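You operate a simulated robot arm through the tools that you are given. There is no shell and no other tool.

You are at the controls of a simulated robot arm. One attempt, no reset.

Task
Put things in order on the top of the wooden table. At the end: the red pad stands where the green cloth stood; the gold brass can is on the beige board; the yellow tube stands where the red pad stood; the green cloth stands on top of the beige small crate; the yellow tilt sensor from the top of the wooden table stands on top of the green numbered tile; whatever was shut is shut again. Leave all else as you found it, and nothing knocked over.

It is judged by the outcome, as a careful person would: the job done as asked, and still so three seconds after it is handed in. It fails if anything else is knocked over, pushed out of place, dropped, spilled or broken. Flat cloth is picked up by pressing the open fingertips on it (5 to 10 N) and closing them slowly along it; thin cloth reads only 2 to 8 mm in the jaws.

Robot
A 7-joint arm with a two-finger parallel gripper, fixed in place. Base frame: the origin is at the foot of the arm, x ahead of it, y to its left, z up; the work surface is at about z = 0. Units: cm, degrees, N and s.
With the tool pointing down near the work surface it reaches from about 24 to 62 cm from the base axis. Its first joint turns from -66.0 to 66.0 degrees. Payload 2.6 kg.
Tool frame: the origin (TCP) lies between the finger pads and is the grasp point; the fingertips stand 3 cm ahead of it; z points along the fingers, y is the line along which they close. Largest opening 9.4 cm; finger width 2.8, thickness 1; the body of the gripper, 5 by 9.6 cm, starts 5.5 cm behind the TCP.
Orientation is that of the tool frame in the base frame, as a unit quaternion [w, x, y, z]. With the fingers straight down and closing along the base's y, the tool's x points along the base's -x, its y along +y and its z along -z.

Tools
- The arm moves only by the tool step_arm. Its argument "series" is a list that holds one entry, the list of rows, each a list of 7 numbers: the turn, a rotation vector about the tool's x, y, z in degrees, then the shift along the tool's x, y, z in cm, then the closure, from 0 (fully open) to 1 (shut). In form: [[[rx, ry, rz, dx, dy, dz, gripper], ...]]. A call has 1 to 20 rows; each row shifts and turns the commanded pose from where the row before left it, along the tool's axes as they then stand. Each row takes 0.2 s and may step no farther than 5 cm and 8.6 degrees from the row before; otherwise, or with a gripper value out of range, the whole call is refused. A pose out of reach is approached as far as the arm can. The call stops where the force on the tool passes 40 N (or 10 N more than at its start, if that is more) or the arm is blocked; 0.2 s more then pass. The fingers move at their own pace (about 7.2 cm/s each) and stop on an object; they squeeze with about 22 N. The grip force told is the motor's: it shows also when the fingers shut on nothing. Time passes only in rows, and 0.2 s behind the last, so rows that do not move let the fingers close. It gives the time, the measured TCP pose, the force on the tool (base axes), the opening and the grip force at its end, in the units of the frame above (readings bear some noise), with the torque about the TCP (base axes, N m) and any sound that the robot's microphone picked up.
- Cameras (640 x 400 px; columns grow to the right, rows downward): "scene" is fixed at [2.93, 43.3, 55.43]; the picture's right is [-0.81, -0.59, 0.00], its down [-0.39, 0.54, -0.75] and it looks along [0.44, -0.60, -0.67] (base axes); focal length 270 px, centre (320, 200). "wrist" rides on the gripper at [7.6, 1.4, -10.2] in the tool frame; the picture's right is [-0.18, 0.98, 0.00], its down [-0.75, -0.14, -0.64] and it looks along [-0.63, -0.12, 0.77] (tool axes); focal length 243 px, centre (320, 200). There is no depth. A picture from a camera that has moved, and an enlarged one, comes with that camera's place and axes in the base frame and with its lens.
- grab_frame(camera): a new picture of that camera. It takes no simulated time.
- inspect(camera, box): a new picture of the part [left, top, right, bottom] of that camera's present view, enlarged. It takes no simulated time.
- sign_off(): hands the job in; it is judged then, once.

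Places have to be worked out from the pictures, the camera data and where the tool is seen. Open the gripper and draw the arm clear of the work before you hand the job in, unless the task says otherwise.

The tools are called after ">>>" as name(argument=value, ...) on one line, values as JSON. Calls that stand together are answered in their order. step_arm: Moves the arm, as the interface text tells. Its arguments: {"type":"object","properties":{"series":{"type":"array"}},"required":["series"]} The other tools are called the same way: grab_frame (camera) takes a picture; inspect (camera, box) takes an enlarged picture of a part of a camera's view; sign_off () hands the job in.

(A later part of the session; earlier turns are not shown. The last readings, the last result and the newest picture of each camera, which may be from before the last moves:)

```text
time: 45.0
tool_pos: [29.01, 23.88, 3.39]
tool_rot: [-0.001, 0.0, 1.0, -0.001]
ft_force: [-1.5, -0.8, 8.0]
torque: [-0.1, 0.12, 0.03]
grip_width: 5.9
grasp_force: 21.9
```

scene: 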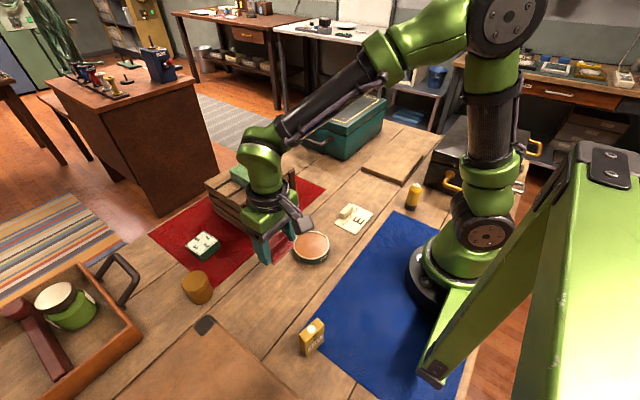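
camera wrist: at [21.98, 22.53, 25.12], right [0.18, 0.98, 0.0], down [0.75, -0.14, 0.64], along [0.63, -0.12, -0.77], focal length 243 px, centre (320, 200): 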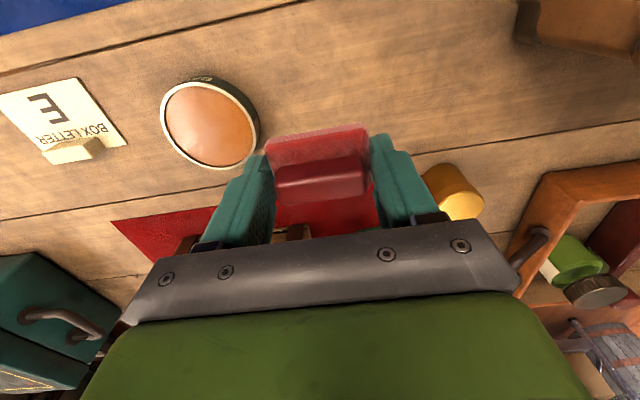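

Light contact of 8 N means the pad rests on the table. I'm opening slowly and rising clear.

>>> step_arm(series=[[[0, 0, 0, 0, 0, 0, 0.36], [0, 0, 0, 0, 0, 0, 0.3], [0, 0, 0, 0, 0, 0, 0.2], [0, 0, 0, 0, 0, 0, 0.1], [0, 0, 0, 0, 0, 0, 0], [0, 0, 0, 0, 0, 0, 0], [0, 0, 0, 0, 0, -0.5, 0], [0, 0, 0, 0, 0, -1.5, 0], [0, 0, 0, 0, 0, -3, 0], [0, 0, 0, 0, 0, -4, 0], [0, 0, 0, 0, 0, -4, 0], [0, 0, 0, 0, 0, -4, 0], [0, 0, 0, 0, 0, -4, 0], [0, 0, 0, 0, 0, 0, 0]]])

>>> grab_frame(camera="wrist")

>>> grab_frame(camera="scene")

```text
time: 48.0
tool_pos: [29.07, 24.01, 24.43]
tool_rot: [0.001, -0.001, 1.0, 0.0]
ft_force: [0.1, -0.4, -0.1]
torque: [-0.01, 0.01, 0.02]
grip_width: 9.38
grasp_force: 0.0
```

```text
taken
camera wrist: at [21.38, 25.31, 34.74], right [0.18, 0.98, 0.0], down [0.75, -0.14, 0.64], along [0.63, -0.12, -0.77], focal length 243 px, centre (320, 200)
```

wrist: 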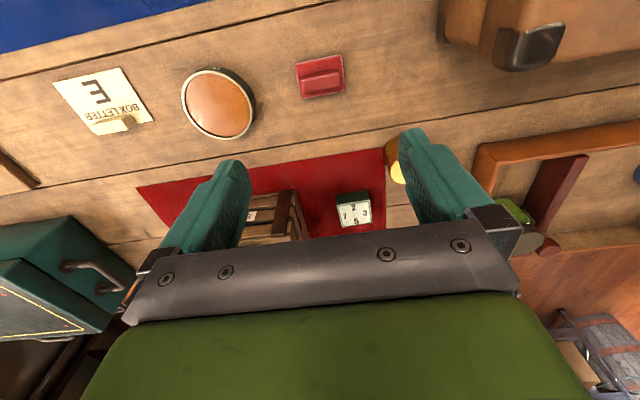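

```text
taken
```

scene: 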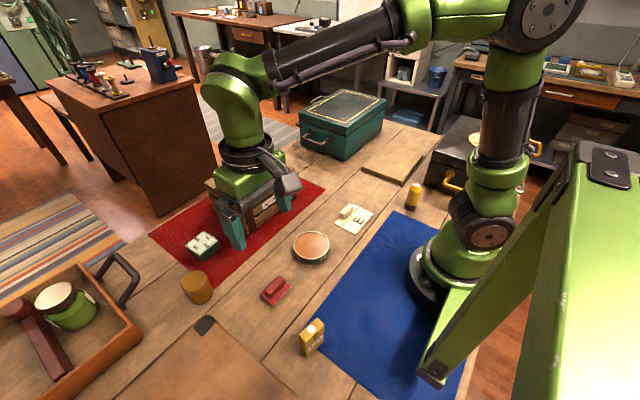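

The red pad stands on the cloth's old spot. Next is the tilt sensor near (15.7, 28.8), so I'm hovering toward it to see its size and orientation.

>>> step_arm(series=[[[0, 0, 0, 3.3, 1.2, 0, 0], [0, 0, 0, 3.3, 1.2, 0, 0], [0, 0, 0, 3.3, 1.2, 0, 0], [0, 0, 0, 3.3, 1.2, 0, 0], [0, 0, 0, 0, 0, 0, 0]]])

>>> grab_frame(camera="wrist")

>>> inspect(camera="scene", box=[250, 290, 370, 365])

```text
time: 49.2
tool_pos: [15.71, 28.9, 24.28]
tool_rot: [0.0, 0.0, 1.0, -0.001]
ft_force: [-0.3, -1.3, 0.2]
torque: [0.01, 0.0, 0.03]
grip_width: 9.39
grasp_force: 0.1
```

```text
taken
camera wrist: at [8.08, 30.18, 34.64], right [0.18, 0.98, 0.0], down [0.75, -0.14, 0.64], along [0.63, -0.12, -0.77], focal length 243 px, centre (320, 200)
```

wrist: 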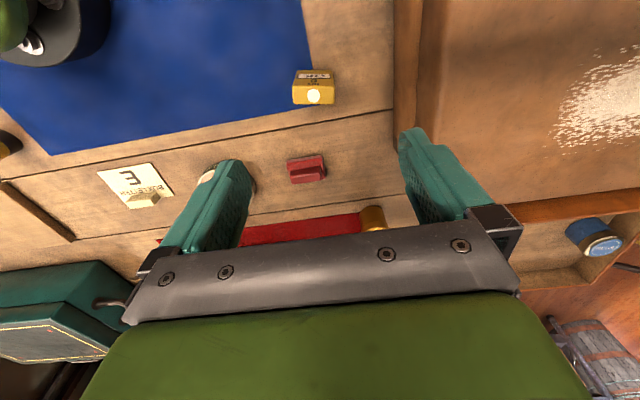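

```text
5.33 times, centred on (310, 328) of scene
camera zoom: at [2.92, 43.3, 55.43], right [-0.81, -0.59, 0.0], down [-0.39, 0.54, -0.75], along [0.44, -0.6, -0.67], focal length 1440 px, centre (373, -480)
```

zoom: 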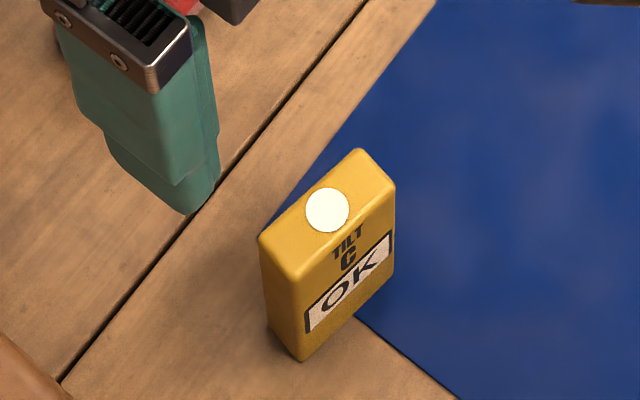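

>>> inspect(camera="wrist", box=[260, 50, 380, 125])

>>> inspect(camera="wrist", box=[360, 0, 640, 175])

```text
5.33 times, centred on (320, 88) of wrist
camera zoom: at [8.08, 30.18, 34.64], right [0.18, 0.98, 0.0], down [0.75, -0.14, 0.64], along [0.63, -0.12, -0.77], focal length 1294 px, centre (320, 800)
```

zoom: 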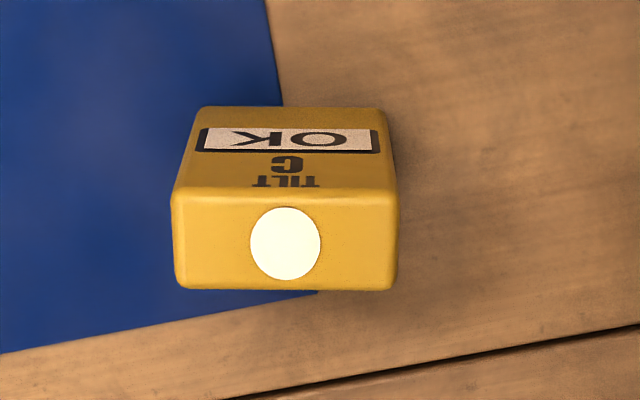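

```text
2.29 times, centred on (500, 88) of wrist
camera zoom: at [8.08, 30.18, 34.64], right [0.18, 0.98, 0.0], down [0.75, -0.14, 0.64], along [0.63, -0.12, -0.77], focal length 555 px, centre (-91, 457)
```

zoom: 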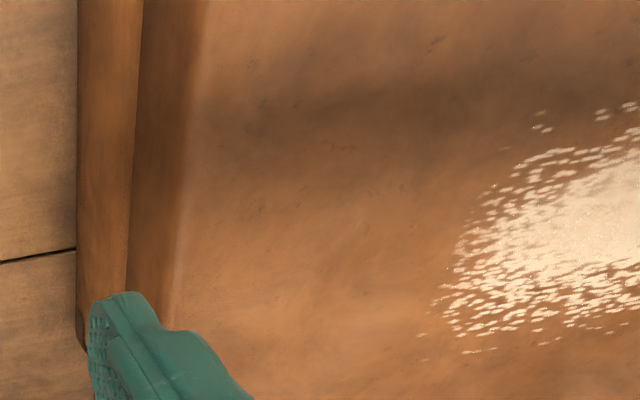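

The sensor is about 4.6 x 2 x 7.1 cm and stands upright, centred near (16.0, 27.95), with its wide side turned about -11° from base y. I'm aligning over it, rotating 11° and descending part way for a check.

>>> step_arm(series=[[[0, 0, 0, -0.31, -0.95, 0, 0], [0, 0, 5.5, 0, 0, 0, 0], [0, 0, 5.5, 0, 0, 0, 0], [0, 0, 0, 0, 0, 4, 0], [0, 0, 0, 0, 0, 4, 0], [0, 0, 0, 0, 0, 2, 0], [0, 0, 0, 0, 0, 0, 0]]])

>>> inspect(camera="wrist", box=[160, 40, 480, 240])

```text
time: 50.8
tool_pos: [16.01, 27.85, 14.34]
tool_rot: [0.0, 0.095, 0.995, 0.0]
ft_force: [0.6, -0.5, 0.3]
torque: [0.01, -0.03, -0.03]
grip_width: 9.39
grasp_force: 0.1
```

```text
2.00 times, centred on (320, 140) of wrist
camera zoom: at [8.84, 30.66, 24.63], right [0.37, 0.93, 0.0], down [0.71, -0.28, 0.64], along [0.6, -0.24, -0.77], focal length 485 px, centre (320, 320)
```

zoom: 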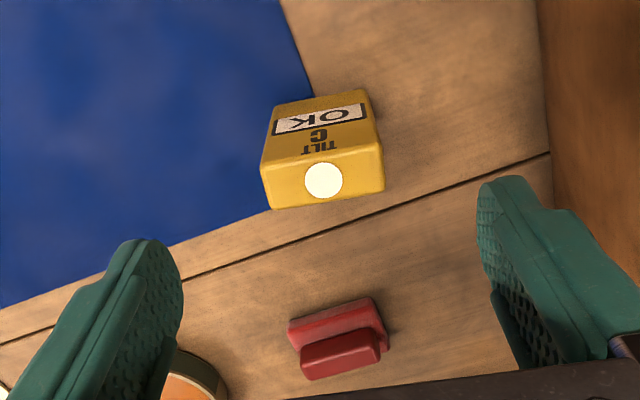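

The refined centre is about (16.1, 27.9) with yaw near -13°, and the fingers have good clearance. I'm descending to grip mid-height at z≈4.8 and closing slowly.

>>> step_arm(series=[[[0, 0, 2, -0.1, 0.05, 2.5, 0], [0, 0, 0, 0, 0, 2.5, 0], [0, 0, 0, 0, 0, 2.5, 0], [0, 0, 0, 0, 0, 1.5, 0], [0, 0, 0, 0, 0, 0.5, 0], [0, 0, 0, 0, 0, 0, 0]]])

>>> inspect(camera="wrist", box=[160, 40, 480, 240])

>>> inspect(camera="scene", box=[240, 280, 400, 380])

```text
time: 52.2
tool_pos: [16.19, 27.88, 4.85]
tool_rot: [0.001, 0.113, 0.994, 0.0]
ft_force: [0.1, -0.4, -0.5]
torque: [-0.03, -0.02, -0.02]
grip_width: 9.41
grasp_force: 0.0
```

```text
2.00 times, centred on (320, 140) of wrist
camera zoom: at [9.08, 30.94, 15.19], right [0.4, 0.92, 0.0], down [0.7, -0.31, 0.64], along [0.59, -0.26, -0.77], focal length 485 px, centre (320, 320)
```

zoom: 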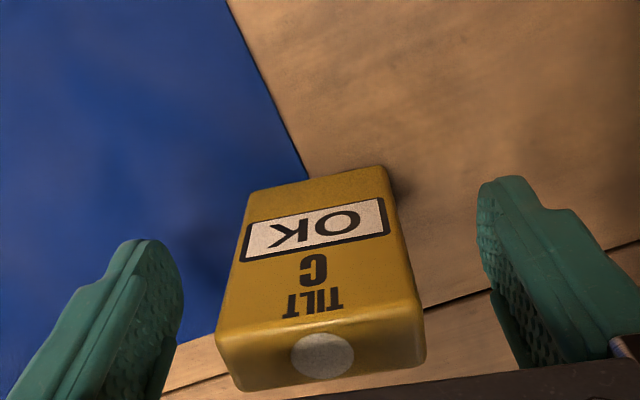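

```text
4.00 times, centred on (320, 330) of scene
camera zoom: at [2.93, 43.3, 55.43], right [-0.81, -0.59, 0.0], down [-0.39, 0.54, -0.75], along [0.44, -0.6, -0.67], focal length 1080 px, centre (320, -320)
```

zoom: 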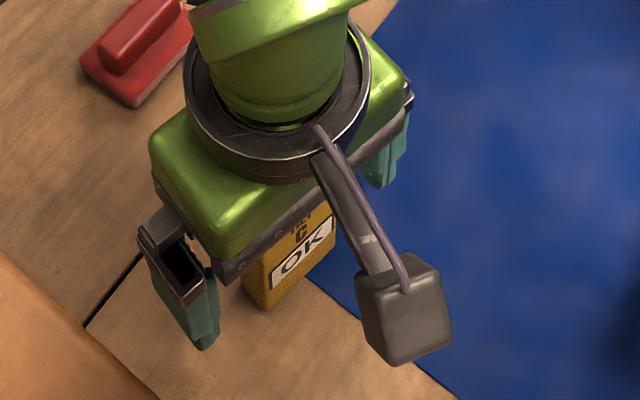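

The sensor sits centred and parallel between the fingers. I'm closing gradually.

>>> step_arm(series=[[[0, 0, 0, 0, 0, 0, 0.15], [0, 0, 0, 0, 0, 0, 0.3], [0, 0, 0, 0, 0, 0, 0.4], [0, 0, 0, 0, 0, 0, 0.45], [0, 0, 0, 0, 0, 0, 0.5], [0, 0, 0, 0, 0, 0, 0.55], [0, 0, 0, 0, 0, 0, 0.7], [0, 0, 0, 0, 0, 0, 1], [0, 0, 0, 0, 0, 0, 1]]])

>>> grab_frame(camera="wrist")

```text
time: 54.2
tool_pos: [16.27, 27.86, 4.98]
tool_rot: [-0.001, 0.113, 0.994, 0.0]
ft_force: [-0.2, 0.2, 0.6]
torque: [0.02, 0.0, 0.04]
grip_width: 4.97
grasp_force: 22.2
```

```text
taken
camera wrist: at [9.08, 30.95, 15.22], right [0.4, 0.92, 0.0], down [0.7, -0.31, 0.64], along [0.59, -0.26, -0.77], focal length 243 px, centre (320, 200)
```

wrist: 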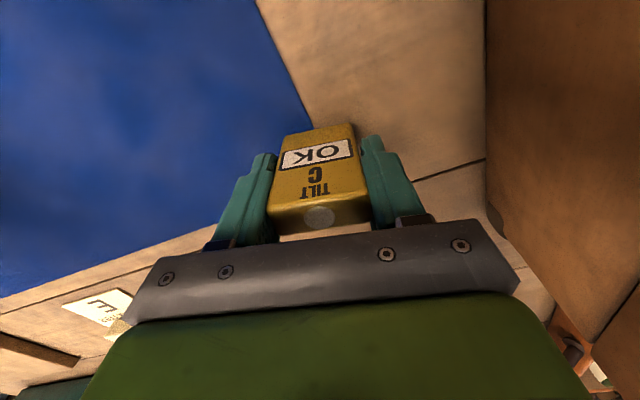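

The sensor is gripped at 5.0 cm width with 22 N. I'm lifting slowly and then looking.

>>> step_arm(series=[[[0, 0, 0, 0, 0, -0.3, 1], [0, 0, 0, 0, 0, -0.5, 1], [0, 0, 0, 0, 0, -0.8, 1], [0, 0, 0, 0, 0, -1, 1], [0, 0, 0, 0, 0, -1, 1], [0, 0, 0, 0, 0, -1, 1], [0, 0, 0, 0, 0, -1, 1], [0, 0, 0, 0, 0, -0.5, 1], [0, 0, 0, 0, 0, 0, 1]]])

>>> grab_frame(camera="wrist")

>>> inspect(camera="scene", box=[240, 280, 400, 380])

```text
time: 56.2
tool_pos: [16.26, 27.85, 10.95]
tool_rot: [0.0, 0.114, 0.994, -0.001]
ft_force: [-0.1, -0.2, -1.0]
torque: [0.0, 0.0, -0.01]
grip_width: 4.97
grasp_force: 21.8
```

```text
taken
camera wrist: at [9.1, 30.94, 21.31], right [0.4, 0.92, 0.0], down [0.7, -0.31, 0.64], along [0.59, -0.26, -0.77], focal length 243 px, centre (320, 200)
```

wrist: 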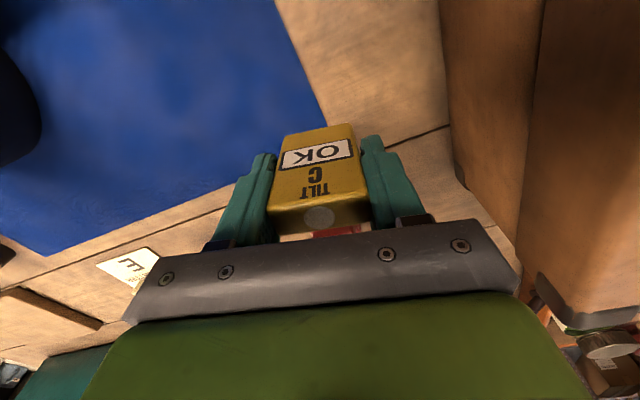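

```text
4.00 times, centred on (320, 330) of scene
camera zoom: at [2.93, 43.3, 55.43], right [-0.81, -0.59, 0.0], down [-0.39, 0.54, -0.75], along [0.44, -0.6, -0.67], focal length 1080 px, centre (320, -320)
```

zoom: 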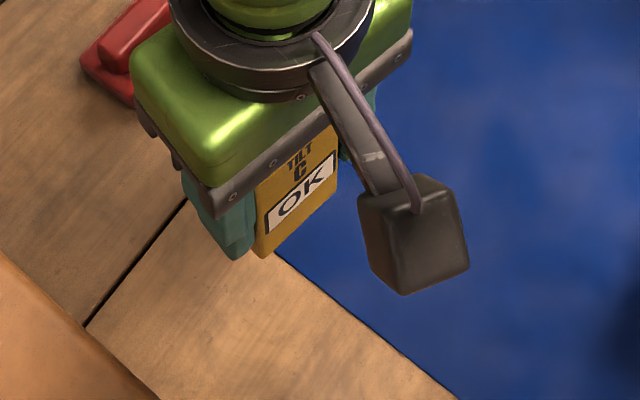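

The sensor hangs upright and firm. I'm lifting to about z=18 and carrying it toward the numbered tile near (51.8, 26.2).

>>> step_arm(series=[[[0, 0, 0, 0, 0, -0.5, 1], [0, 0, 0, 0, 0, -1, 1], [0, 0, 0, 0, 0, -1.2, 1], [0, 0, 0, 0, 0, -1.2, 1], [0, 0, 0, 0, 0, -1.2, 1], [0, 0, 0, 0, 0, -1.2, 1], [0, 0, 0, 0, 0, -0.8, 1], [0, 0, 0, 0, 0, -0.4, 1]]])

>>> step_arm(series=[[[0, 0, 0, -0.59, 0.107, 0, 1], [0, 0, 0, -1.181, 0.214, 0, 1], [0, 0, 0, -1.963, 0.355, 0, 1], [0, 0, 0, -1.963, 0.355, 0, 1], [0, 0, 0, -1.963, 0.355, 0, 1], [0, 0, 0, -1.963, 0.355, 0, 1], [0, 0, 0, -1.963, 0.355, 0, 1], [0, 0, 0, -1.963, 0.355, 0, 1], [0, 0, 0, -1.963, 0.355, 0, 1], [0, 0, 0, -1.963, 0.355, 0, 1], [0, 0, 0, -1.963, 0.355, 0, 1], [0, 0, 0, -1.963, 0.355, 0, 1], [0, 0, 0, -1.963, 0.355, 0, 1], [0, 0, 0, -1.963, 0.355, 0, 1], [0, 0, 0, -1.963, 0.355, 0, 1], [0, 0, 0, -1.963, 0.355, 0, 1], [0, 0, 0, -1.181, 0.214, 0, 1], [0, 0, 0, -0.59, 0.107, 0, 1], [0, 0, 0, 0, 0, 0, 1]]])

>>> grab_frame(camera="wrist")

>>> inspect(camera="scene", box=[120, 170, 320, 295])

```text
time: 58.0
tool_pos: [16.25, 27.83, 18.39]
tool_rot: [0.001, 0.113, 0.994, 0.0]
ft_force: [0.1, 0.2, -0.5]
torque: [0.0, -0.01, -0.01]
grip_width: 4.97
grasp_force: 21.9
```

```text
time: 62.0
tool_pos: [47.66, 26.39, 18.47]
tool_rot: [-0.001, 0.114, 0.994, -0.001]
ft_force: [-0.2, -0.2, -1.1]
torque: [0.01, 0.0, -0.01]
grip_width: 4.98
grasp_force: 22.0
```

```text
taken
camera wrist: at [40.53, 29.33, 28.78], right [0.4, 0.92, 0.0], down [0.7, -0.31, 0.64], along [0.59, -0.26, -0.77], focal length 243 px, centre (320, 200)
```

wrist: 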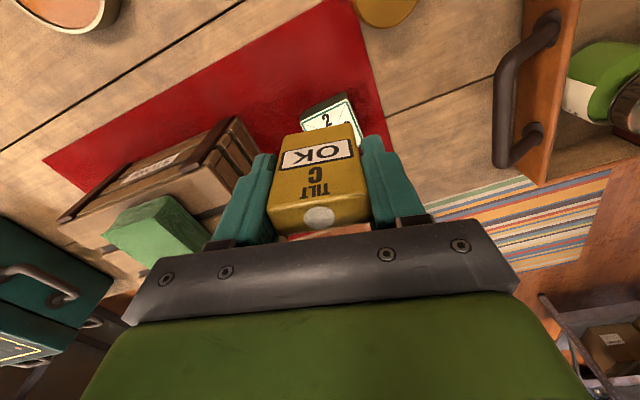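

```text
3.20 times, centred on (220, 232) of scene
camera zoom: at [2.93, 43.3, 55.43], right [-0.81, -0.59, 0.0], down [-0.39, 0.54, -0.75], along [0.44, -0.6, -0.67], focal length 864 px, centre (640, 96)
```

zoom: 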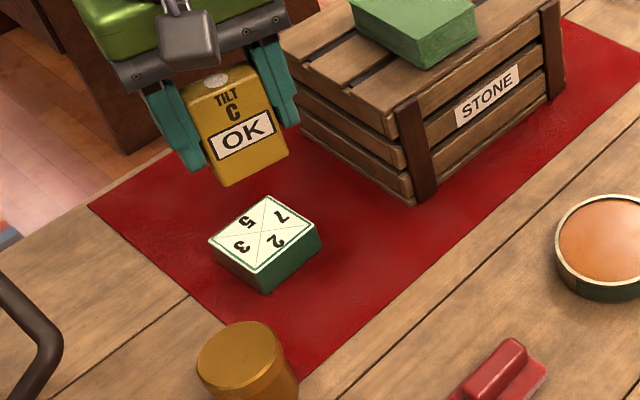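

The sensor is held upright just short of the tile. I'm rotating back 13° to square up with the tile and moving over it for a closer look.

>>> step_arm(series=[[[0, 0, -3, 0, 0, 0, 1], [0, 0, -4, 0, 0, 0, 1], [0, 0, -4, 0, 0, 0, 1], [0, 0, -2, 0, 0, 0, 1], [0, 0, 0, -0.6, 0, 0, 1], [0, 0, 0, -1, 0, 0, 1], [0, 0, 0, -0.8, 0, 0, 1], [0, 0, 0, -0.3, 0, 0, 1], [0, 0, 0, 0, 0, 0, 1]]])

>>> grab_frame(camera="wrist")

>>> inspect(camera="wrist", box=[240, 60, 400, 160])

>>> inspect(camera="scene", box=[140, 190, 260, 265])

```text
time: 64.0
tool_pos: [50.38, 26.28, 18.32]
tool_rot: [-0.001, 0.0, 1.0, 0.0]
ft_force: [-0.7, -0.3, -0.7]
torque: [0.02, -0.01, -0.04]
grip_width: 4.97
grasp_force: 22.6
```

```text
taken
camera wrist: at [42.71, 27.7, 28.73], right [0.18, 0.98, 0.0], down [0.75, -0.14, 0.64], along [0.63, -0.12, -0.77], focal length 243 px, centre (320, 200)
```

wrist: 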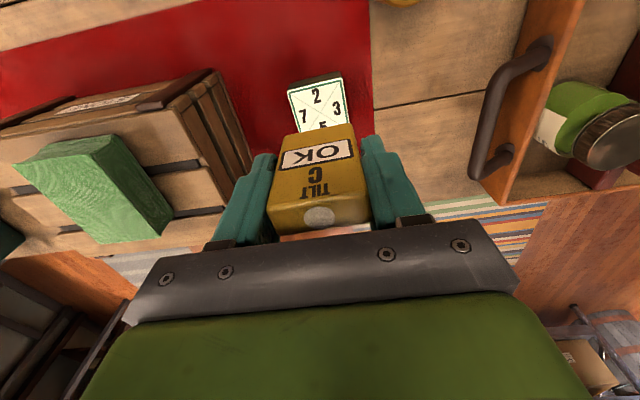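

```text
4.00 times, centred on (320, 110) of wrist
camera zoom: at [42.71, 27.7, 28.73], right [0.18, 0.98, 0.0], down [0.75, -0.14, 0.64], along [0.63, -0.12, -0.77], focal length 970 px, centre (320, 560)
```

zoom: 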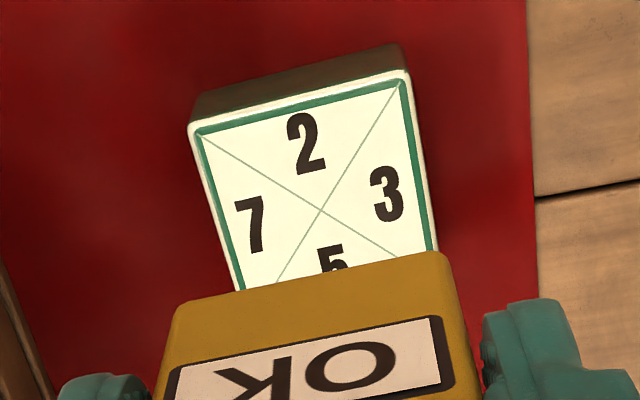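

```text
5.33 times, centred on (200, 228) of scene
camera zoom: at [2.93, 43.3, 55.43], right [-0.81, -0.59, 0.0], down [-0.39, 0.54, -0.75], along [0.44, -0.6, -0.67], focal length 1440 px, centre (960, 53)
```

zoom: 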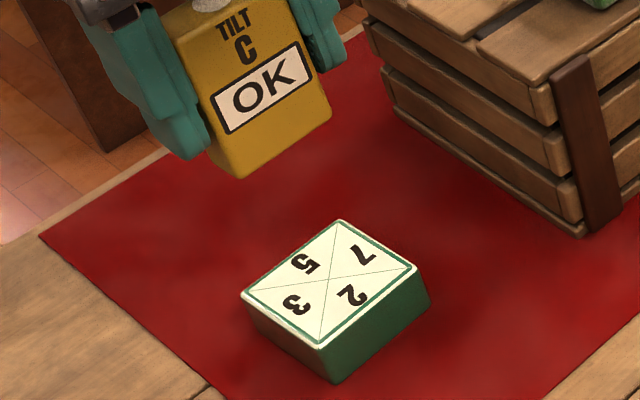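

The tile is about 5.7 cm square, 2.9 cm high, centred at (52.05, 25.9) with about +2° yaw; the held sensor's centre coincides with the TCP. I'm shifting over the tile centre and descending to about 1 cm above it.

>>> step_arm(series=[[[0, 0, -2, -0.6, -0.13, 0, 1], [0, 0, 0, -0.7, -0.13, 0, 1], [0, 0, 0, -0.38, -0.1, 0, 1], [0, 0, 0, 0, 0, 0.6, 1], [0, 0, 0, 0, 0, 1.2, 1], [0, 0, 0, 0, 0, 1.4, 1], [0, 0, 0, 0, 0, 1.4, 1], [0, 0, 0, 0, 0, 1.4, 1], [0, 0, 0, 0, 0, 1.2, 1], [0, 0, 0, 0, 0, 1, 1], [0, 0, 0, 0, 0, 0.7, 1], [0, 0, 0, 0, 0, 0.4, 1], [0, 0, 0, 0, 0, 0, 1]]])

>>> grab_frame(camera="wrist")

>>> inspect(camera="scene", box=[140, 190, 260, 265])

```text
time: 66.8
tool_pos: [52.0, 25.93, 9.17]
tool_rot: [0.0, -0.017, 1.0, -0.001]
ft_force: [0.5, -0.6, -1.0]
torque: [0.02, 0.03, -0.04]
grip_width: 4.96
grasp_force: 21.9
```

```text
taken
camera wrist: at [44.32, 27.11, 19.46], right [0.15, 0.99, 0.0], down [0.76, -0.11, 0.64], along [0.63, -0.1, -0.77], focal length 243 px, centre (320, 200)
```

wrist: 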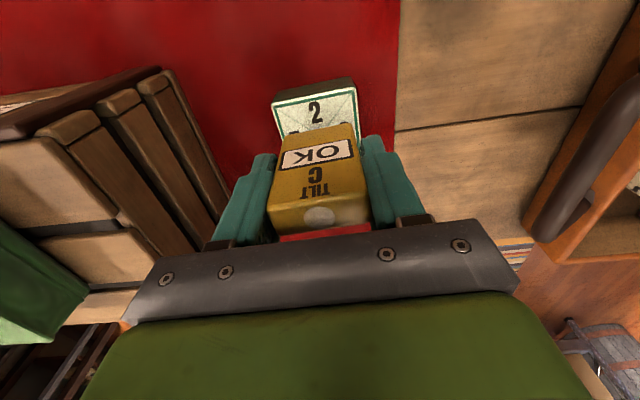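

```text
5.33 times, centred on (200, 228) of scene
camera zoom: at [2.93, 43.3, 55.43], right [-0.81, -0.59, 0.0], down [-0.39, 0.54, -0.75], along [0.44, -0.6, -0.67], focal length 1440 px, centre (960, 53)
```

zoom: 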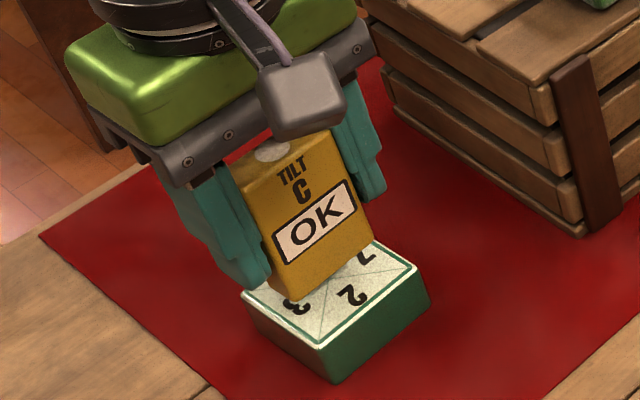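

The sensor hovers centred over the tile. I'm lowering in fine steps until contact.

>>> step_arm(series=[[[0, 0, 0, 0, 0, 0.4, 1], [0, 0, 0, 0, 0, 0.3, 1], [0, 0, 0, 0, 0, 0.2, 1], [0, 0, 0, 0, 0, 0, 1]]])

```text
time: 67.8
tool_pos: [52.13, 25.92, 8.23]
tool_rot: [0.0, -0.018, 1.0, 0.0]
ft_force: [-0.6, -0.2, -1.3]
torque: [-0.01, 0.02, 0.02]
grip_width: 4.96
grasp_force: 22.2
```

No contact yet at z=8.2. I'm continuing in 0.1 cm steps.

>>> step_arm(series=[[[0, 0, 0, 0, 0, 0.1, 1], [0, 0, 0, 0, 0, 0.1, 1], [0, 0, 0, 0, 0, 0, 1]]])

```text
time: 68.6
tool_pos: [52.01, 25.86, 8.08]
tool_rot: [0.0, -0.018, 1.0, 0.0]
ft_force: [-1.2, 0.3, -1.3]
torque: [-0.01, -0.02, 0.02]
grip_width: 4.93
grasp_force: 22.0
```

>>> step_arm(series=[[[0, 0, 0, 0, 0, 0.1, 1], [0, 0, 0, 0, 0, 0.1, 1], [0, 0, 0, 0, 0, 0, 1]]])

>>> inspect(camera="scene", box=[140, 190, 260, 265])

```text
time: 69.4
tool_pos: [52.17, 25.93, 7.72]
tool_rot: [0.001, -0.018, 1.0, 0.0]
ft_force: [-0.4, -1.7, 5.6]
torque: [-0.05, 0.09, 0.0]
grip_width: 4.98
grasp_force: 22.0
```

```text
5.33 times, centred on (200, 228) of scene
camera zoom: at [2.92, 43.3, 55.43], right [-0.81, -0.59, 0.0], down [-0.39, 0.54, -0.75], along [0.44, -0.6, -0.67], focal length 1440 px, centre (960, 53)
```

zoom: 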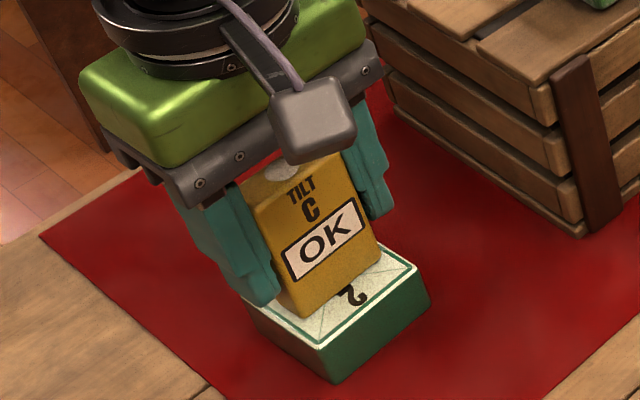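

Contact of about 6 N shows the sensor is standing on the tile. I'm opening slowly and evenly.

>>> step_arm(series=[[[0, 0, 0, 0, 0, 0, 0.47], [0, 0, 0, 0, 0, 0, 0.45], [0, 0, 0, 0, 0, 0, 0.42], [0, 0, 0, 0, 0, 0, 0.35], [0, 0, 0, 0, 0, 0, 0.25], [0, 0, 0, 0, 0, 0, 0.1], [0, 0, 0, 0, 0, 0, 0], [0, 0, 0, 0, 0, 0, 0]]])

>>> grab_frame(camera="wrist")

>>> inspect(camera="scene", box=[140, 190, 260, 265])

```text
time: 71.2
tool_pos: [51.98, 26.03, 7.94]
tool_rot: [0.0, -0.017, 1.0, 0.0]
ft_force: [0.1, -0.2, -0.2]
torque: [-0.02, -0.01, 0.01]
grip_width: 9.38
grasp_force: 0.1
```

```text
taken
camera wrist: at [44.34, 27.06, 18.15], right [0.15, 0.99, 0.0], down [0.76, -0.12, 0.64], along [0.63, -0.1, -0.77], focal length 243 px, centre (320, 200)
```

wrist: 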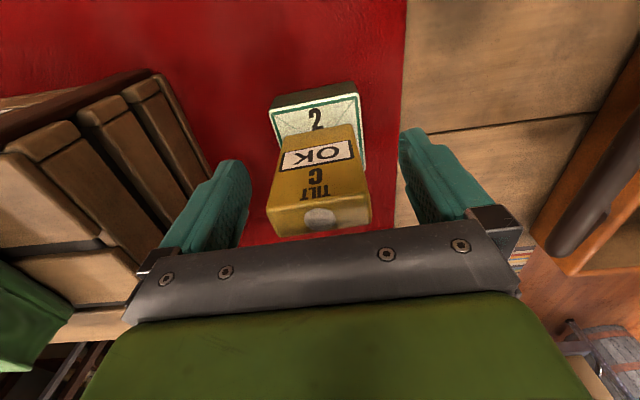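

```text
5.33 times, centred on (200, 228) of scene
camera zoom: at [2.93, 43.3, 55.43], right [-0.81, -0.59, 0.0], down [-0.39, 0.54, -0.75], along [0.44, -0.6, -0.67], focal length 1440 px, centre (960, 53)
```

zoom: 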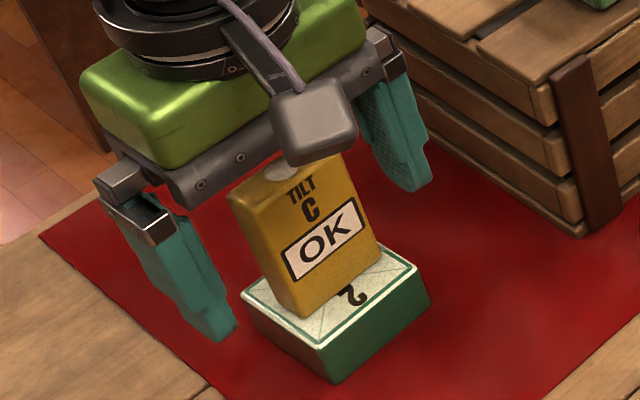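

The sensor stands on the tile and the fingers are clear of it. I'm rising straight up, then heading over toward the can.

>>> step_arm(series=[[[0, 0, 0, 0, 0, -0.5, 0], [0, 0, 0, 0, 0, -1.5, 0], [0, 0, 0, 0, 0, -3, 0], [0, 0, 0, 0, 0, -4, 0], [0, 0, 0, 0, 0, -4, 0], [0, 0, 0, 0, 0, -3, 0], [0, 0, 2, 2.5, 2.2, 0, 0], [0, 0, 0, 2.5, 2.2, 0, 0], [0, 0, 0, 2.5, 2.2, 0, 0], [0, 0, 0, 2.5, 2.2, 0, 0], [0, 0, 0, 0, 0, 0, 0]]])

>>> grab_frame(camera="wrist")

>>> grab_frame(camera="scene")

```text
time: 73.6
tool_pos: [42.05, 34.64, 23.83]
tool_rot: [0.001, 0.0, 1.0, 0.0]
ft_force: [-0.5, -0.9, -0.7]
torque: [0.01, 0.01, -0.03]
grip_width: 9.4
grasp_force: 0.0
```

```text
taken
camera wrist: at [34.3, 36.12, 34.15], right [0.18, 0.98, 0.0], down [0.75, -0.14, 0.64], along [0.63, -0.12, -0.77], focal length 243 px, centre (320, 200)
```

wrist: 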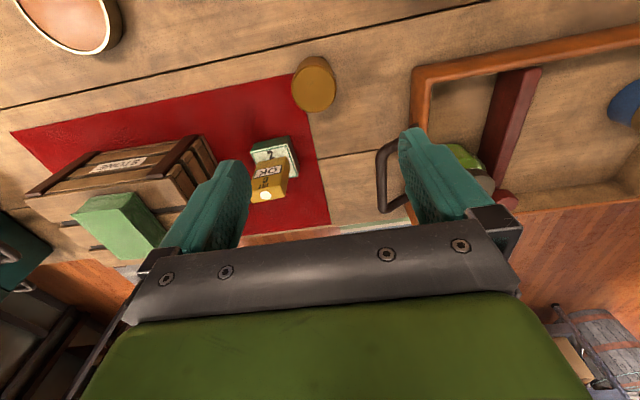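

```text
taken
```

scene: 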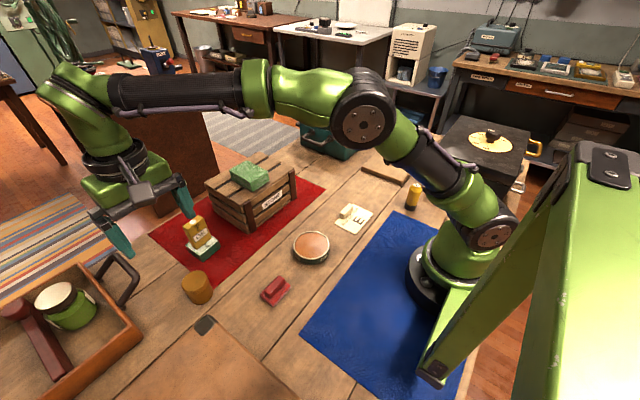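

>>> inspect(camera="wrist", box=[250, 40, 410, 140])

>>> inspect(camera="scene", box=[150, 190, 270, 310])

```text
4.00 times, centred on (330, 90) of wrist
camera zoom: at [34.3, 36.12, 34.15], right [0.18, 0.98, 0.0], down [0.75, -0.14, 0.64], along [0.63, -0.12, -0.77], focal length 970 px, centre (280, 640)
```

zoom: 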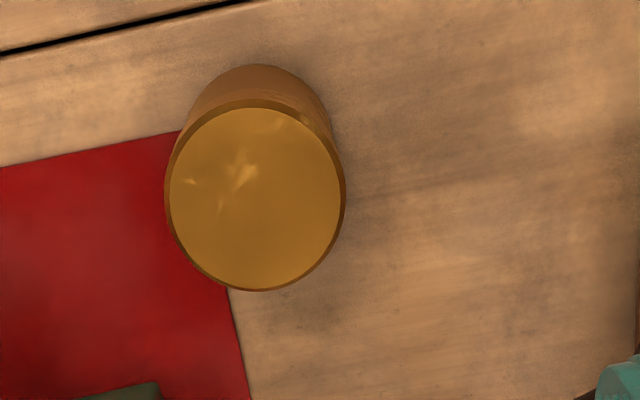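

```text
3.33 times, centred on (210, 250) of scene
camera zoom: at [2.92, 43.3, 55.43], right [-0.81, -0.59, 0.0], down [-0.39, 0.54, -0.75], along [0.44, -0.6, -0.67], focal length 900 px, centre (687, 33)
```

zoom: 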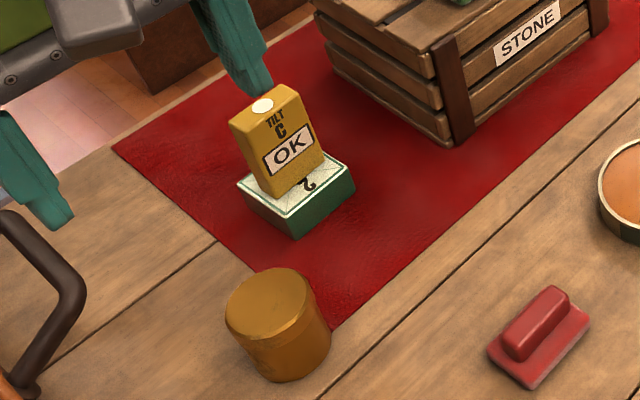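

The can is about 5.1 cm in diameter and 5.4 cm tall, centred near (42.0, 34.0). I'm aligning over it and descending part way.

>>> step_arm(series=[[[0, 0, 0, 0.05, -0.64, 0, 0], [0, 0, 0, 0, 0, 4, 0], [0, 0, 0, 0, 0, 4, 0], [0, 0, 0, 0, 0, 3, 0], [0, 0, 0, 0, 0, 1.5, 0], [0, 0, 0, 0, 0, 0, 0]]])

>>> inspect(camera="wrist", box=[160, 40, 480, 240])

```text
time: 75.0
tool_pos: [41.9, 33.99, 11.32]
tool_rot: [0.0, -0.001, 1.0, 0.0]
ft_force: [0.2, -0.2, 0.4]
torque: [0.01, 0.0, -0.01]
grip_width: 9.39
grasp_force: 0.0
```

```text
2.00 times, centred on (320, 140) of wrist
camera zoom: at [34.21, 35.42, 21.64], right [0.18, 0.98, 0.0], down [0.75, -0.14, 0.64], along [0.63, -0.12, -0.77], focal length 485 px, centre (320, 320)
```

zoom: 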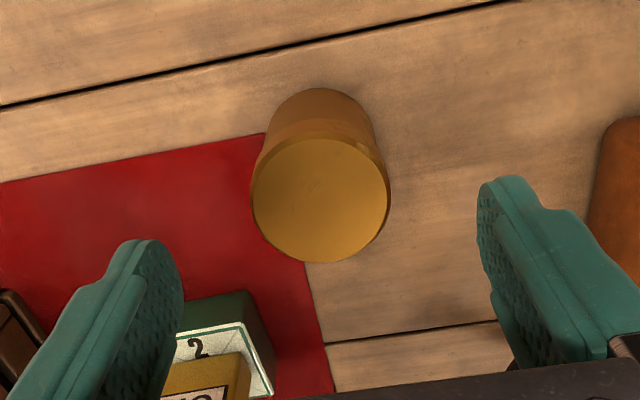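

The can is centred between the fingers. I'm descending to z≈3.6 and closing slowly.

>>> step_arm(series=[[[0, 0, 0, 0, 0, 2.5, 0], [0, 0, 0, 0, 0, 2.5, 0], [0, 0, 0, 0, 0, 1.7, 0], [0, 0, 0, 0, 0, 1, 0], [0, 0, 0, 0, 0, 0, 0.15], [0, 0, 0, 0, 0, 0, 0.3], [0, 0, 0, 0, 0, 0, 0.38], [0, 0, 0, 0, 0, 0, 0.45], [0, 0, 0, 0, 0, 0, 0.52], [0, 0, 0, 0, 0, 0, 0.7], [0, 0, 0, 0, 0, 0, 1], [0, 0, 0, 0, 0, 0, 1]]])

>>> grab_frame(camera="wrist")

```text
time: 77.6
tool_pos: [41.86, 33.91, 3.74]
tool_rot: [0.0, 0.001, 1.0, 0.0]
ft_force: [-0.1, -0.7, -0.1]
torque: [-0.01, -0.01, 0.01]
grip_width: 5.01
grasp_force: 22.7
```

```text
taken
camera wrist: at [34.19, 35.44, 13.98], right [0.18, 0.98, 0.0], down [0.75, -0.14, 0.64], along [0.63, -0.12, -0.77], focal length 243 px, centre (320, 200)
```

wrist: 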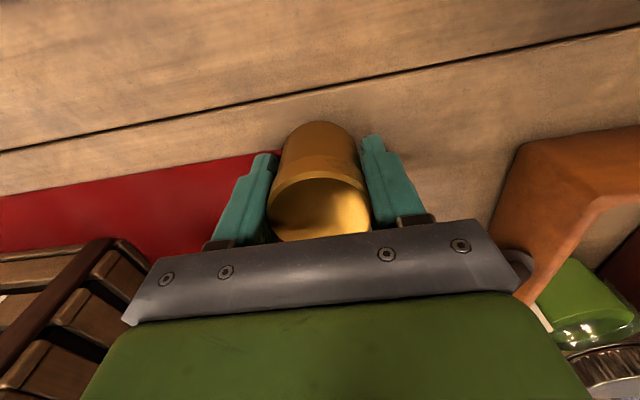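

The can is gripped at 5.0 cm, 22 N. I'm doing a slow test lift in case it is heavy.

>>> step_arm(series=[[[0, 0, 0, 0, 0, -0.3, 1], [0, 0, 0, 0, 0, -0.4, 1], [0, 0, 0, 0, 0, -0.5, 1], [0, 0, 0, 0, 0, -0.5, 1], [0, 0, 0, 0, 0, -0.3, 1], [0, 0, 0, 0, 0, 0, 1]]])

>>> grab_frame(camera="wrist")

>>> inspect(camera="scene", box=[120, 210, 280, 310])

```text
time: 79.0
tool_pos: [41.87, 34.06, 5.69]
tool_rot: [0.0, 0.001, 1.0, 0.0]
ft_force: [0.2, 0.1, -1.7]
torque: [0.0, 0.03, 0.01]
grip_width: 4.99
grasp_force: 21.9
```

```text
taken
camera wrist: at [34.25, 35.43, 15.98], right [0.18, 0.98, 0.0], down [0.75, -0.14, 0.64], along [0.63, -0.12, -0.77], focal length 243 px, centre (320, 200)
```

wrist: 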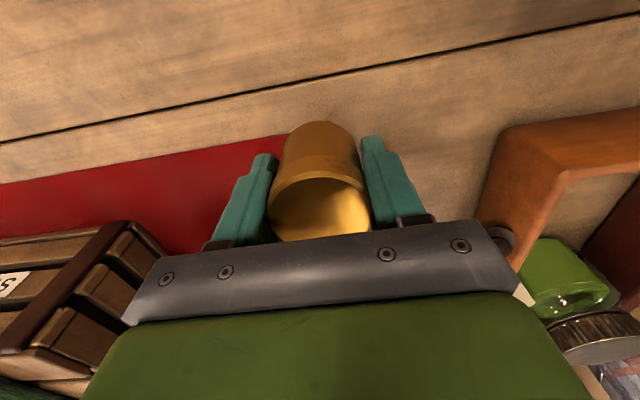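

```text
4.00 times, centred on (200, 260) of scene
camera zoom: at [2.93, 43.3, 55.43], right [-0.81, -0.59, 0.0], down [-0.39, 0.54, -0.75], along [0.44, -0.6, -0.67], focal length 1080 px, centre (800, -40)
```

zoom: 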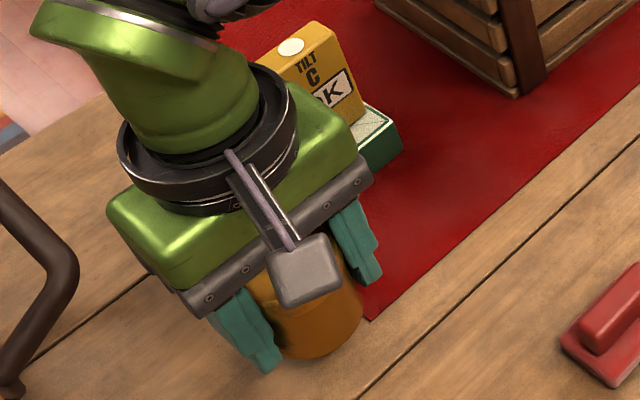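

The can is secure (about 0.15 kg) and upright. I'm raising it to about z=17 and starting the long carry toward the board.

>>> step_arm(series=[[[0, 0, 0, 0, 0, -0.5, 1], [0, 0, 0, 0, 0, -1, 1], [0, 0, 0, 0, 0, -1.3, 1], [0, 0, 0, 0, 0, -1.4, 1], [0, 0, 0, 0, 0, -1.4, 1], [0, 0, 0, 0, 0, -1.4, 1], [0, 0, 0, 0, 0, -1.4, 1], [0, 0, 0, 0, 0, -1.3, 1], [0, 0, 0, 0, 0, -1, 1], [0, 0, 0, 0, 0, -0.5, 1], [0, 0, 0, 0.1, -0.5, 0, 1], [0, 0, 0, 0.2, -1, 0, 1], [0, 0, 0, 0.28, -1.5, 0, 1], [0, 0, 0, 0.37, -2, 0, 1], [0, 0, 0, 0.4, -2.2, 0, 1], [0, 0, 0, 0.4, -2.2, 0, 1], [0, 0, 0, 0.4, -2.2, 0, 1], [0, 0, 0, 0.4, -2.2, 0, 1], [0, 0, 0, 0.4, -2.2, 0, 1], [0, 0, 0, 0.4, -2.2, 0, 1]]])

>>> step_arm(series=[[[0, 0, 0, 0.4, -2.2, 0, 1], [0, 0, 0, 0.4, -2.2, 0, 1], [0, 0, 0, 0.4, -2.2, 0, 1], [0, 0, 0, 0.4, -2.2, 0, 1], [0, 0, 0, 0.4, -2.2, 0, 1], [0, 0, 0, 0.4, -2.2, 0, 1], [0, 0, 0, 0.4, -2.2, 0, 1], [0, 0, 0, 0.4, -2.2, 0, 1], [0, 0, 0, 0.4, -2.2, 0, 1], [0, 0, 0, 0.4, -2.2, 0, 1], [0, 0, 0, 0.4, -2.2, 0, 1], [0, 0, 0, 0.4, -2.2, 0, 1], [0, 0, 0, 0.4, -2.2, 0, 1], [0, 0, 0, 0.4, -2.2, 0, 1], [0, 0, 0, 0.35, -1.8, 0, 1], [0, 0, 0, 0.2, -1.2, 0, 1], [0, 0, 0, 0.1, -0.6, 0, 1], [0, 0, 0, 0, 0, 0, 1]]])

>>> grab_frame(camera="wrist")

>>> grab_frame(camera="scene")

```text
time: 83.2
tool_pos: [38.62, 15.72, 16.9]
tool_rot: [0.0, 0.0, 1.0, 0.0]
ft_force: [0.6, -1.5, -1.3]
torque: [0.01, 0.0, -0.01]
grip_width: 4.99
grasp_force: 21.3
```

```text
time: 87.0
tool_pos: [32.26, -18.5, 16.75]
tool_rot: [0.0, 0.0, 1.0, 0.0]
ft_force: [0.3, 0.5, -1.0]
torque: [0.0, 0.01, -0.01]
grip_width: 4.98
grasp_force: 21.7
```

```text
taken
camera wrist: at [24.65, -17.18, 27.13], right [0.18, 0.98, 0.0], down [0.75, -0.14, 0.64], along [0.63, -0.12, -0.77], focal length 243 px, centre (320, 200)
```

wrist: 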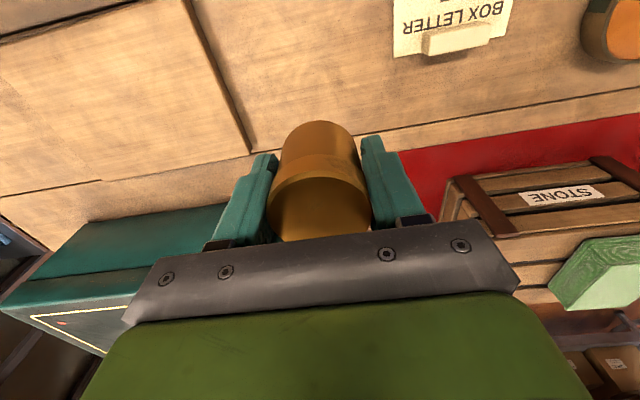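

```text
taken
```

scene: 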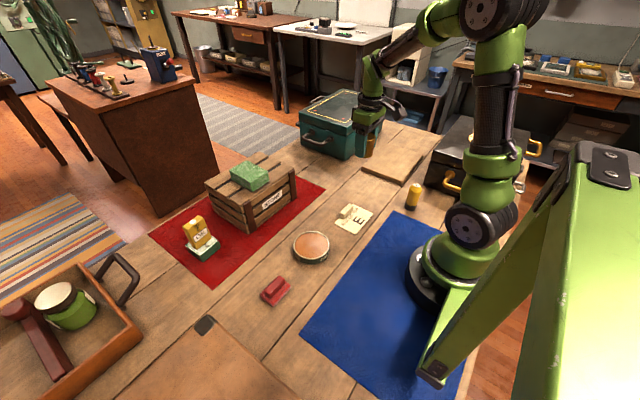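

The wrist view puts the board's near edge at y≈-28 with x from about 22.5 to 37, and the teal box only beyond x≈44. I'm continuing to (30.5, -35) above the board.

>>> step_arm(series=[[[0, 0, 0, 0.06, -0.6, 0, 1], [0, 0, 0, 0.12, -1.2, 0, 1], [0, 0, 0, 0.2, -1.8, 0, 1], [0, 0, 0, 0.2, -1.8, 0, 1], [0, 0, 0, 0.2, -1.8, 0, 1], [0, 0, 0, 0.2, -1.8, 0, 1], [0, 0, 0, 0.2, -1.8, 0, 1], [0, 0, 0, 0.2, -1.8, 0, 1], [0, 0, 0, 0.2, -1.8, 0, 1], [0, 0, 0, 0.12, -1.2, 0, 1], [0, 0, 0, 0.1, -0.9, 0, 1], [0, 0, 0, 0, 0, 0, 1]]])

>>> grab_frame(camera="wrist")

>>> grab_frame(camera="scene")

>>> inspect(camera="scene", box=[330, 60, 490, 200])

```text
time: 89.6
tool_pos: [30.48, -35.06, 16.75]
tool_rot: [0.0, 0.0, 1.0, 0.0]
ft_force: [-0.4, -0.3, -2.2]
torque: [0.0, 0.01, -0.04]
grip_width: 4.98
grasp_force: 22.4
```

```text
taken
camera wrist: at [22.86, -33.69, 27.16], right [0.18, 0.98, 0.0], down [0.75, -0.14, 0.64], along [0.63, -0.12, -0.77], focal length 243 px, centre (320, 200)
```

wrist: 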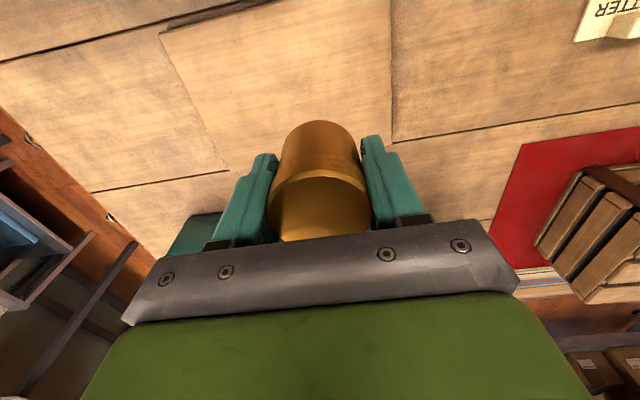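

```text
taken
```

scene: 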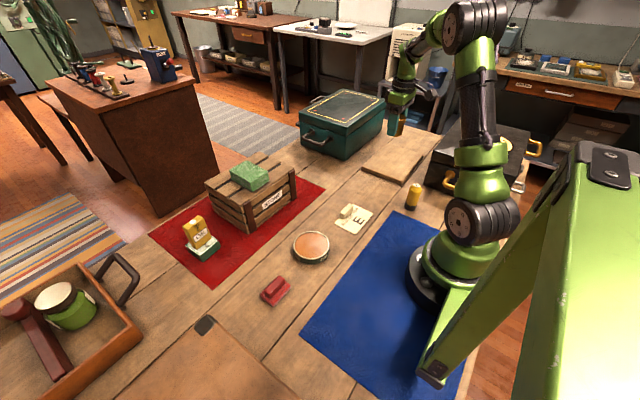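

```text
2.86 times, centred on (410, 130) of scene
camera zoom: at [2.93, 43.3, 55.43], right [-0.81, -0.59, 0.0], down [-0.39, 0.54, -0.75], along [0.44, -0.6, -0.67], focal length 771 px, centre (63, 400)
```

zoom: 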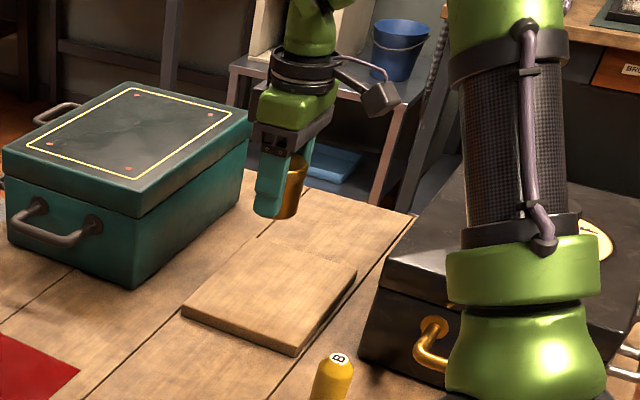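

The board spans x 22.9–36.8, y -48.3 to -28, so the can is well inside its outline. I'm descending to about 1.5 cm above the board.

>>> step_arm(series=[[[0, 0, 0, 0.1, -0.6, 0.5, 1], [0, 0, 0, 0, 0, 1, 1], [0, 0, 0, 0, 0, 1.4, 1], [0, 0, 0, 0, 0, 1.4, 1], [0, 0, 0, 0, 0, 1.4, 1], [0, 0, 0, 0, 0, 1.4, 1], [0, 0, 0, 0, 0, 1.2, 1], [0, 0, 0, 0, 0, 0.8, 1], [0, 0, 0, 0, 0, 0.4, 1], [0, 0, 0, 0, 0, 0, 1]]])

>>> grab_frame(camera="wrist")

>>> inspect(camera="scene", box=[330, 90, 490, 200])

```text
time: 91.8
tool_pos: [30.35, -35.72, 7.34]
tool_rot: [0.0, 0.0, 1.0, 0.0]
ft_force: [0.2, -0.4, -2.3]
torque: [-0.01, 0.0, 0.01]
grip_width: 5.0
grasp_force: 22.1
```

```text
taken
camera wrist: at [22.73, -34.29, 17.61], right [0.18, 0.98, 0.0], down [0.75, -0.14, 0.64], along [0.63, -0.12, -0.77], focal length 243 px, centre (320, 200)
```

wrist: 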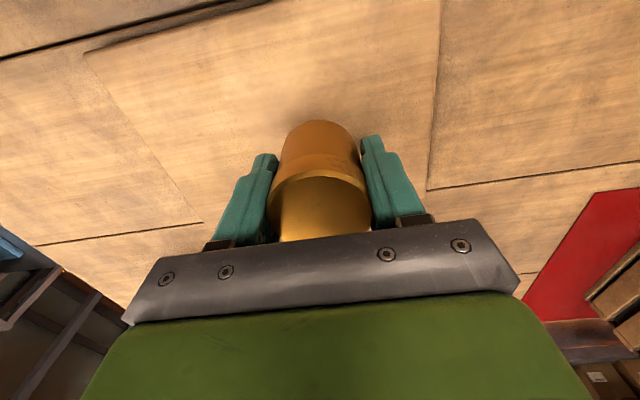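

```text
3.64 times, centred on (410, 145) of scene
camera zoom: at [2.93, 43.3, 55.43], right [-0.81, -0.59, 0.0], down [-0.39, 0.54, -0.75], along [0.44, -0.6, -0.67], focal length 982 px, centre (-7, 400)
```

zoom: 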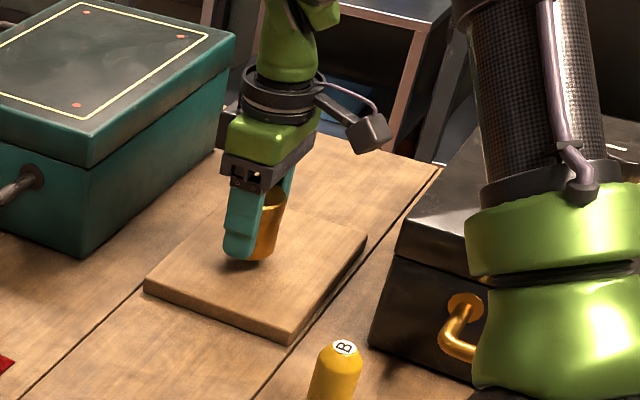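

The can is over the board with no contact yet. I'm lowering in small steps to find the surface.

>>> step_arm(series=[[[0, 0, 0, 0, 0, 0.4, 1], [0, 0, 0, 0, 0, 0.4, 1], [0, 0, 0, 0, 0, 0.2, 1], [0, 0, 0, 0, 0, 0, 1]]])

```text
time: 92.8
tool_pos: [30.44, -35.79, 6.29]
tool_rot: [0.0, 0.0, 1.0, 0.0]
ft_force: [-0.5, -0.1, -1.3]
torque: [0.01, 0.0, -0.02]
grip_width: 4.97
grasp_force: 21.4
```

>>> step_arm(series=[[[0, 0, 0, 0, 0, 0.15, 1], [0, 0, 0, 0, 0, 0.15, 1], [0, 0, 0, 0, 0, 0.1, 1], [0, 0, 0, 0, 0, 0, 1]]])

```text
time: 93.8
tool_pos: [30.4, -35.77, 5.88]
tool_rot: [0.0, 0.0, 1.0, 0.0]
ft_force: [-0.5, -0.6, -1.4]
torque: [-0.02, 0.01, -0.02]
grip_width: 4.96
grasp_force: 22.7
```

Still only the can's weight at z=5.88. I'm going on in 0.1 cm steps.

>>> step_arm(series=[[[0, 0, 0, 0, 0, 0.1, 1], [0, 0, 0, 0, 0, 0.1, 1], [0, 0, 0, 0, 0, 0, 1]]])

>>> inspect(camera="scene", box=[360, 120, 440, 180])

```text
time: 94.6
tool_pos: [30.36, -35.66, 5.74]
tool_rot: [0.0, 0.0, 1.0, 0.0]
ft_force: [0.7, -0.3, -0.9]
torque: [0.01, -0.03, 0.01]
grip_width: 4.96
grasp_force: 21.4
```

```text
6.67 times, centred on (400, 150) of scene
camera zoom: at [2.93, 43.3, 55.43], right [-0.81, -0.59, 0.0], down [-0.39, 0.54, -0.75], along [0.44, -0.6, -0.67], focal length 1800 px, centre (-213, 533)
```

zoom: 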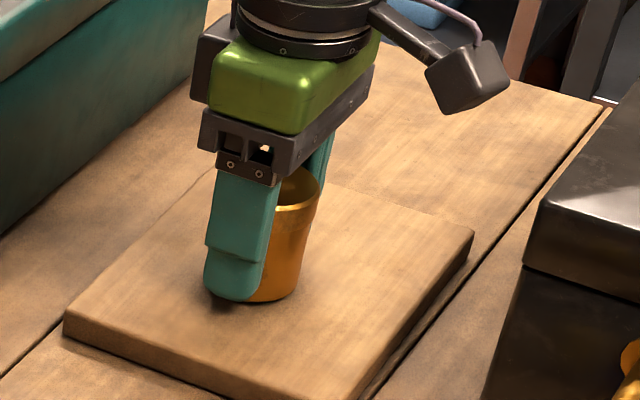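

>>> step_arm(series=[[[0, 0, 0, 0, 0, 0.1, 1], [0, 0, 0, 0, 0, 0.1, 1], [0, 0, 0, 0, 0, 0, 1]]])

```text
time: 95.4
tool_pos: [30.37, -35.8, 5.58]
tool_rot: [0.0, 0.0, 1.0, -0.001]
ft_force: [-0.4, 0.6, -2.6]
torque: [0.02, 0.01, -0.03]
grip_width: 4.96
grasp_force: 22.0
```

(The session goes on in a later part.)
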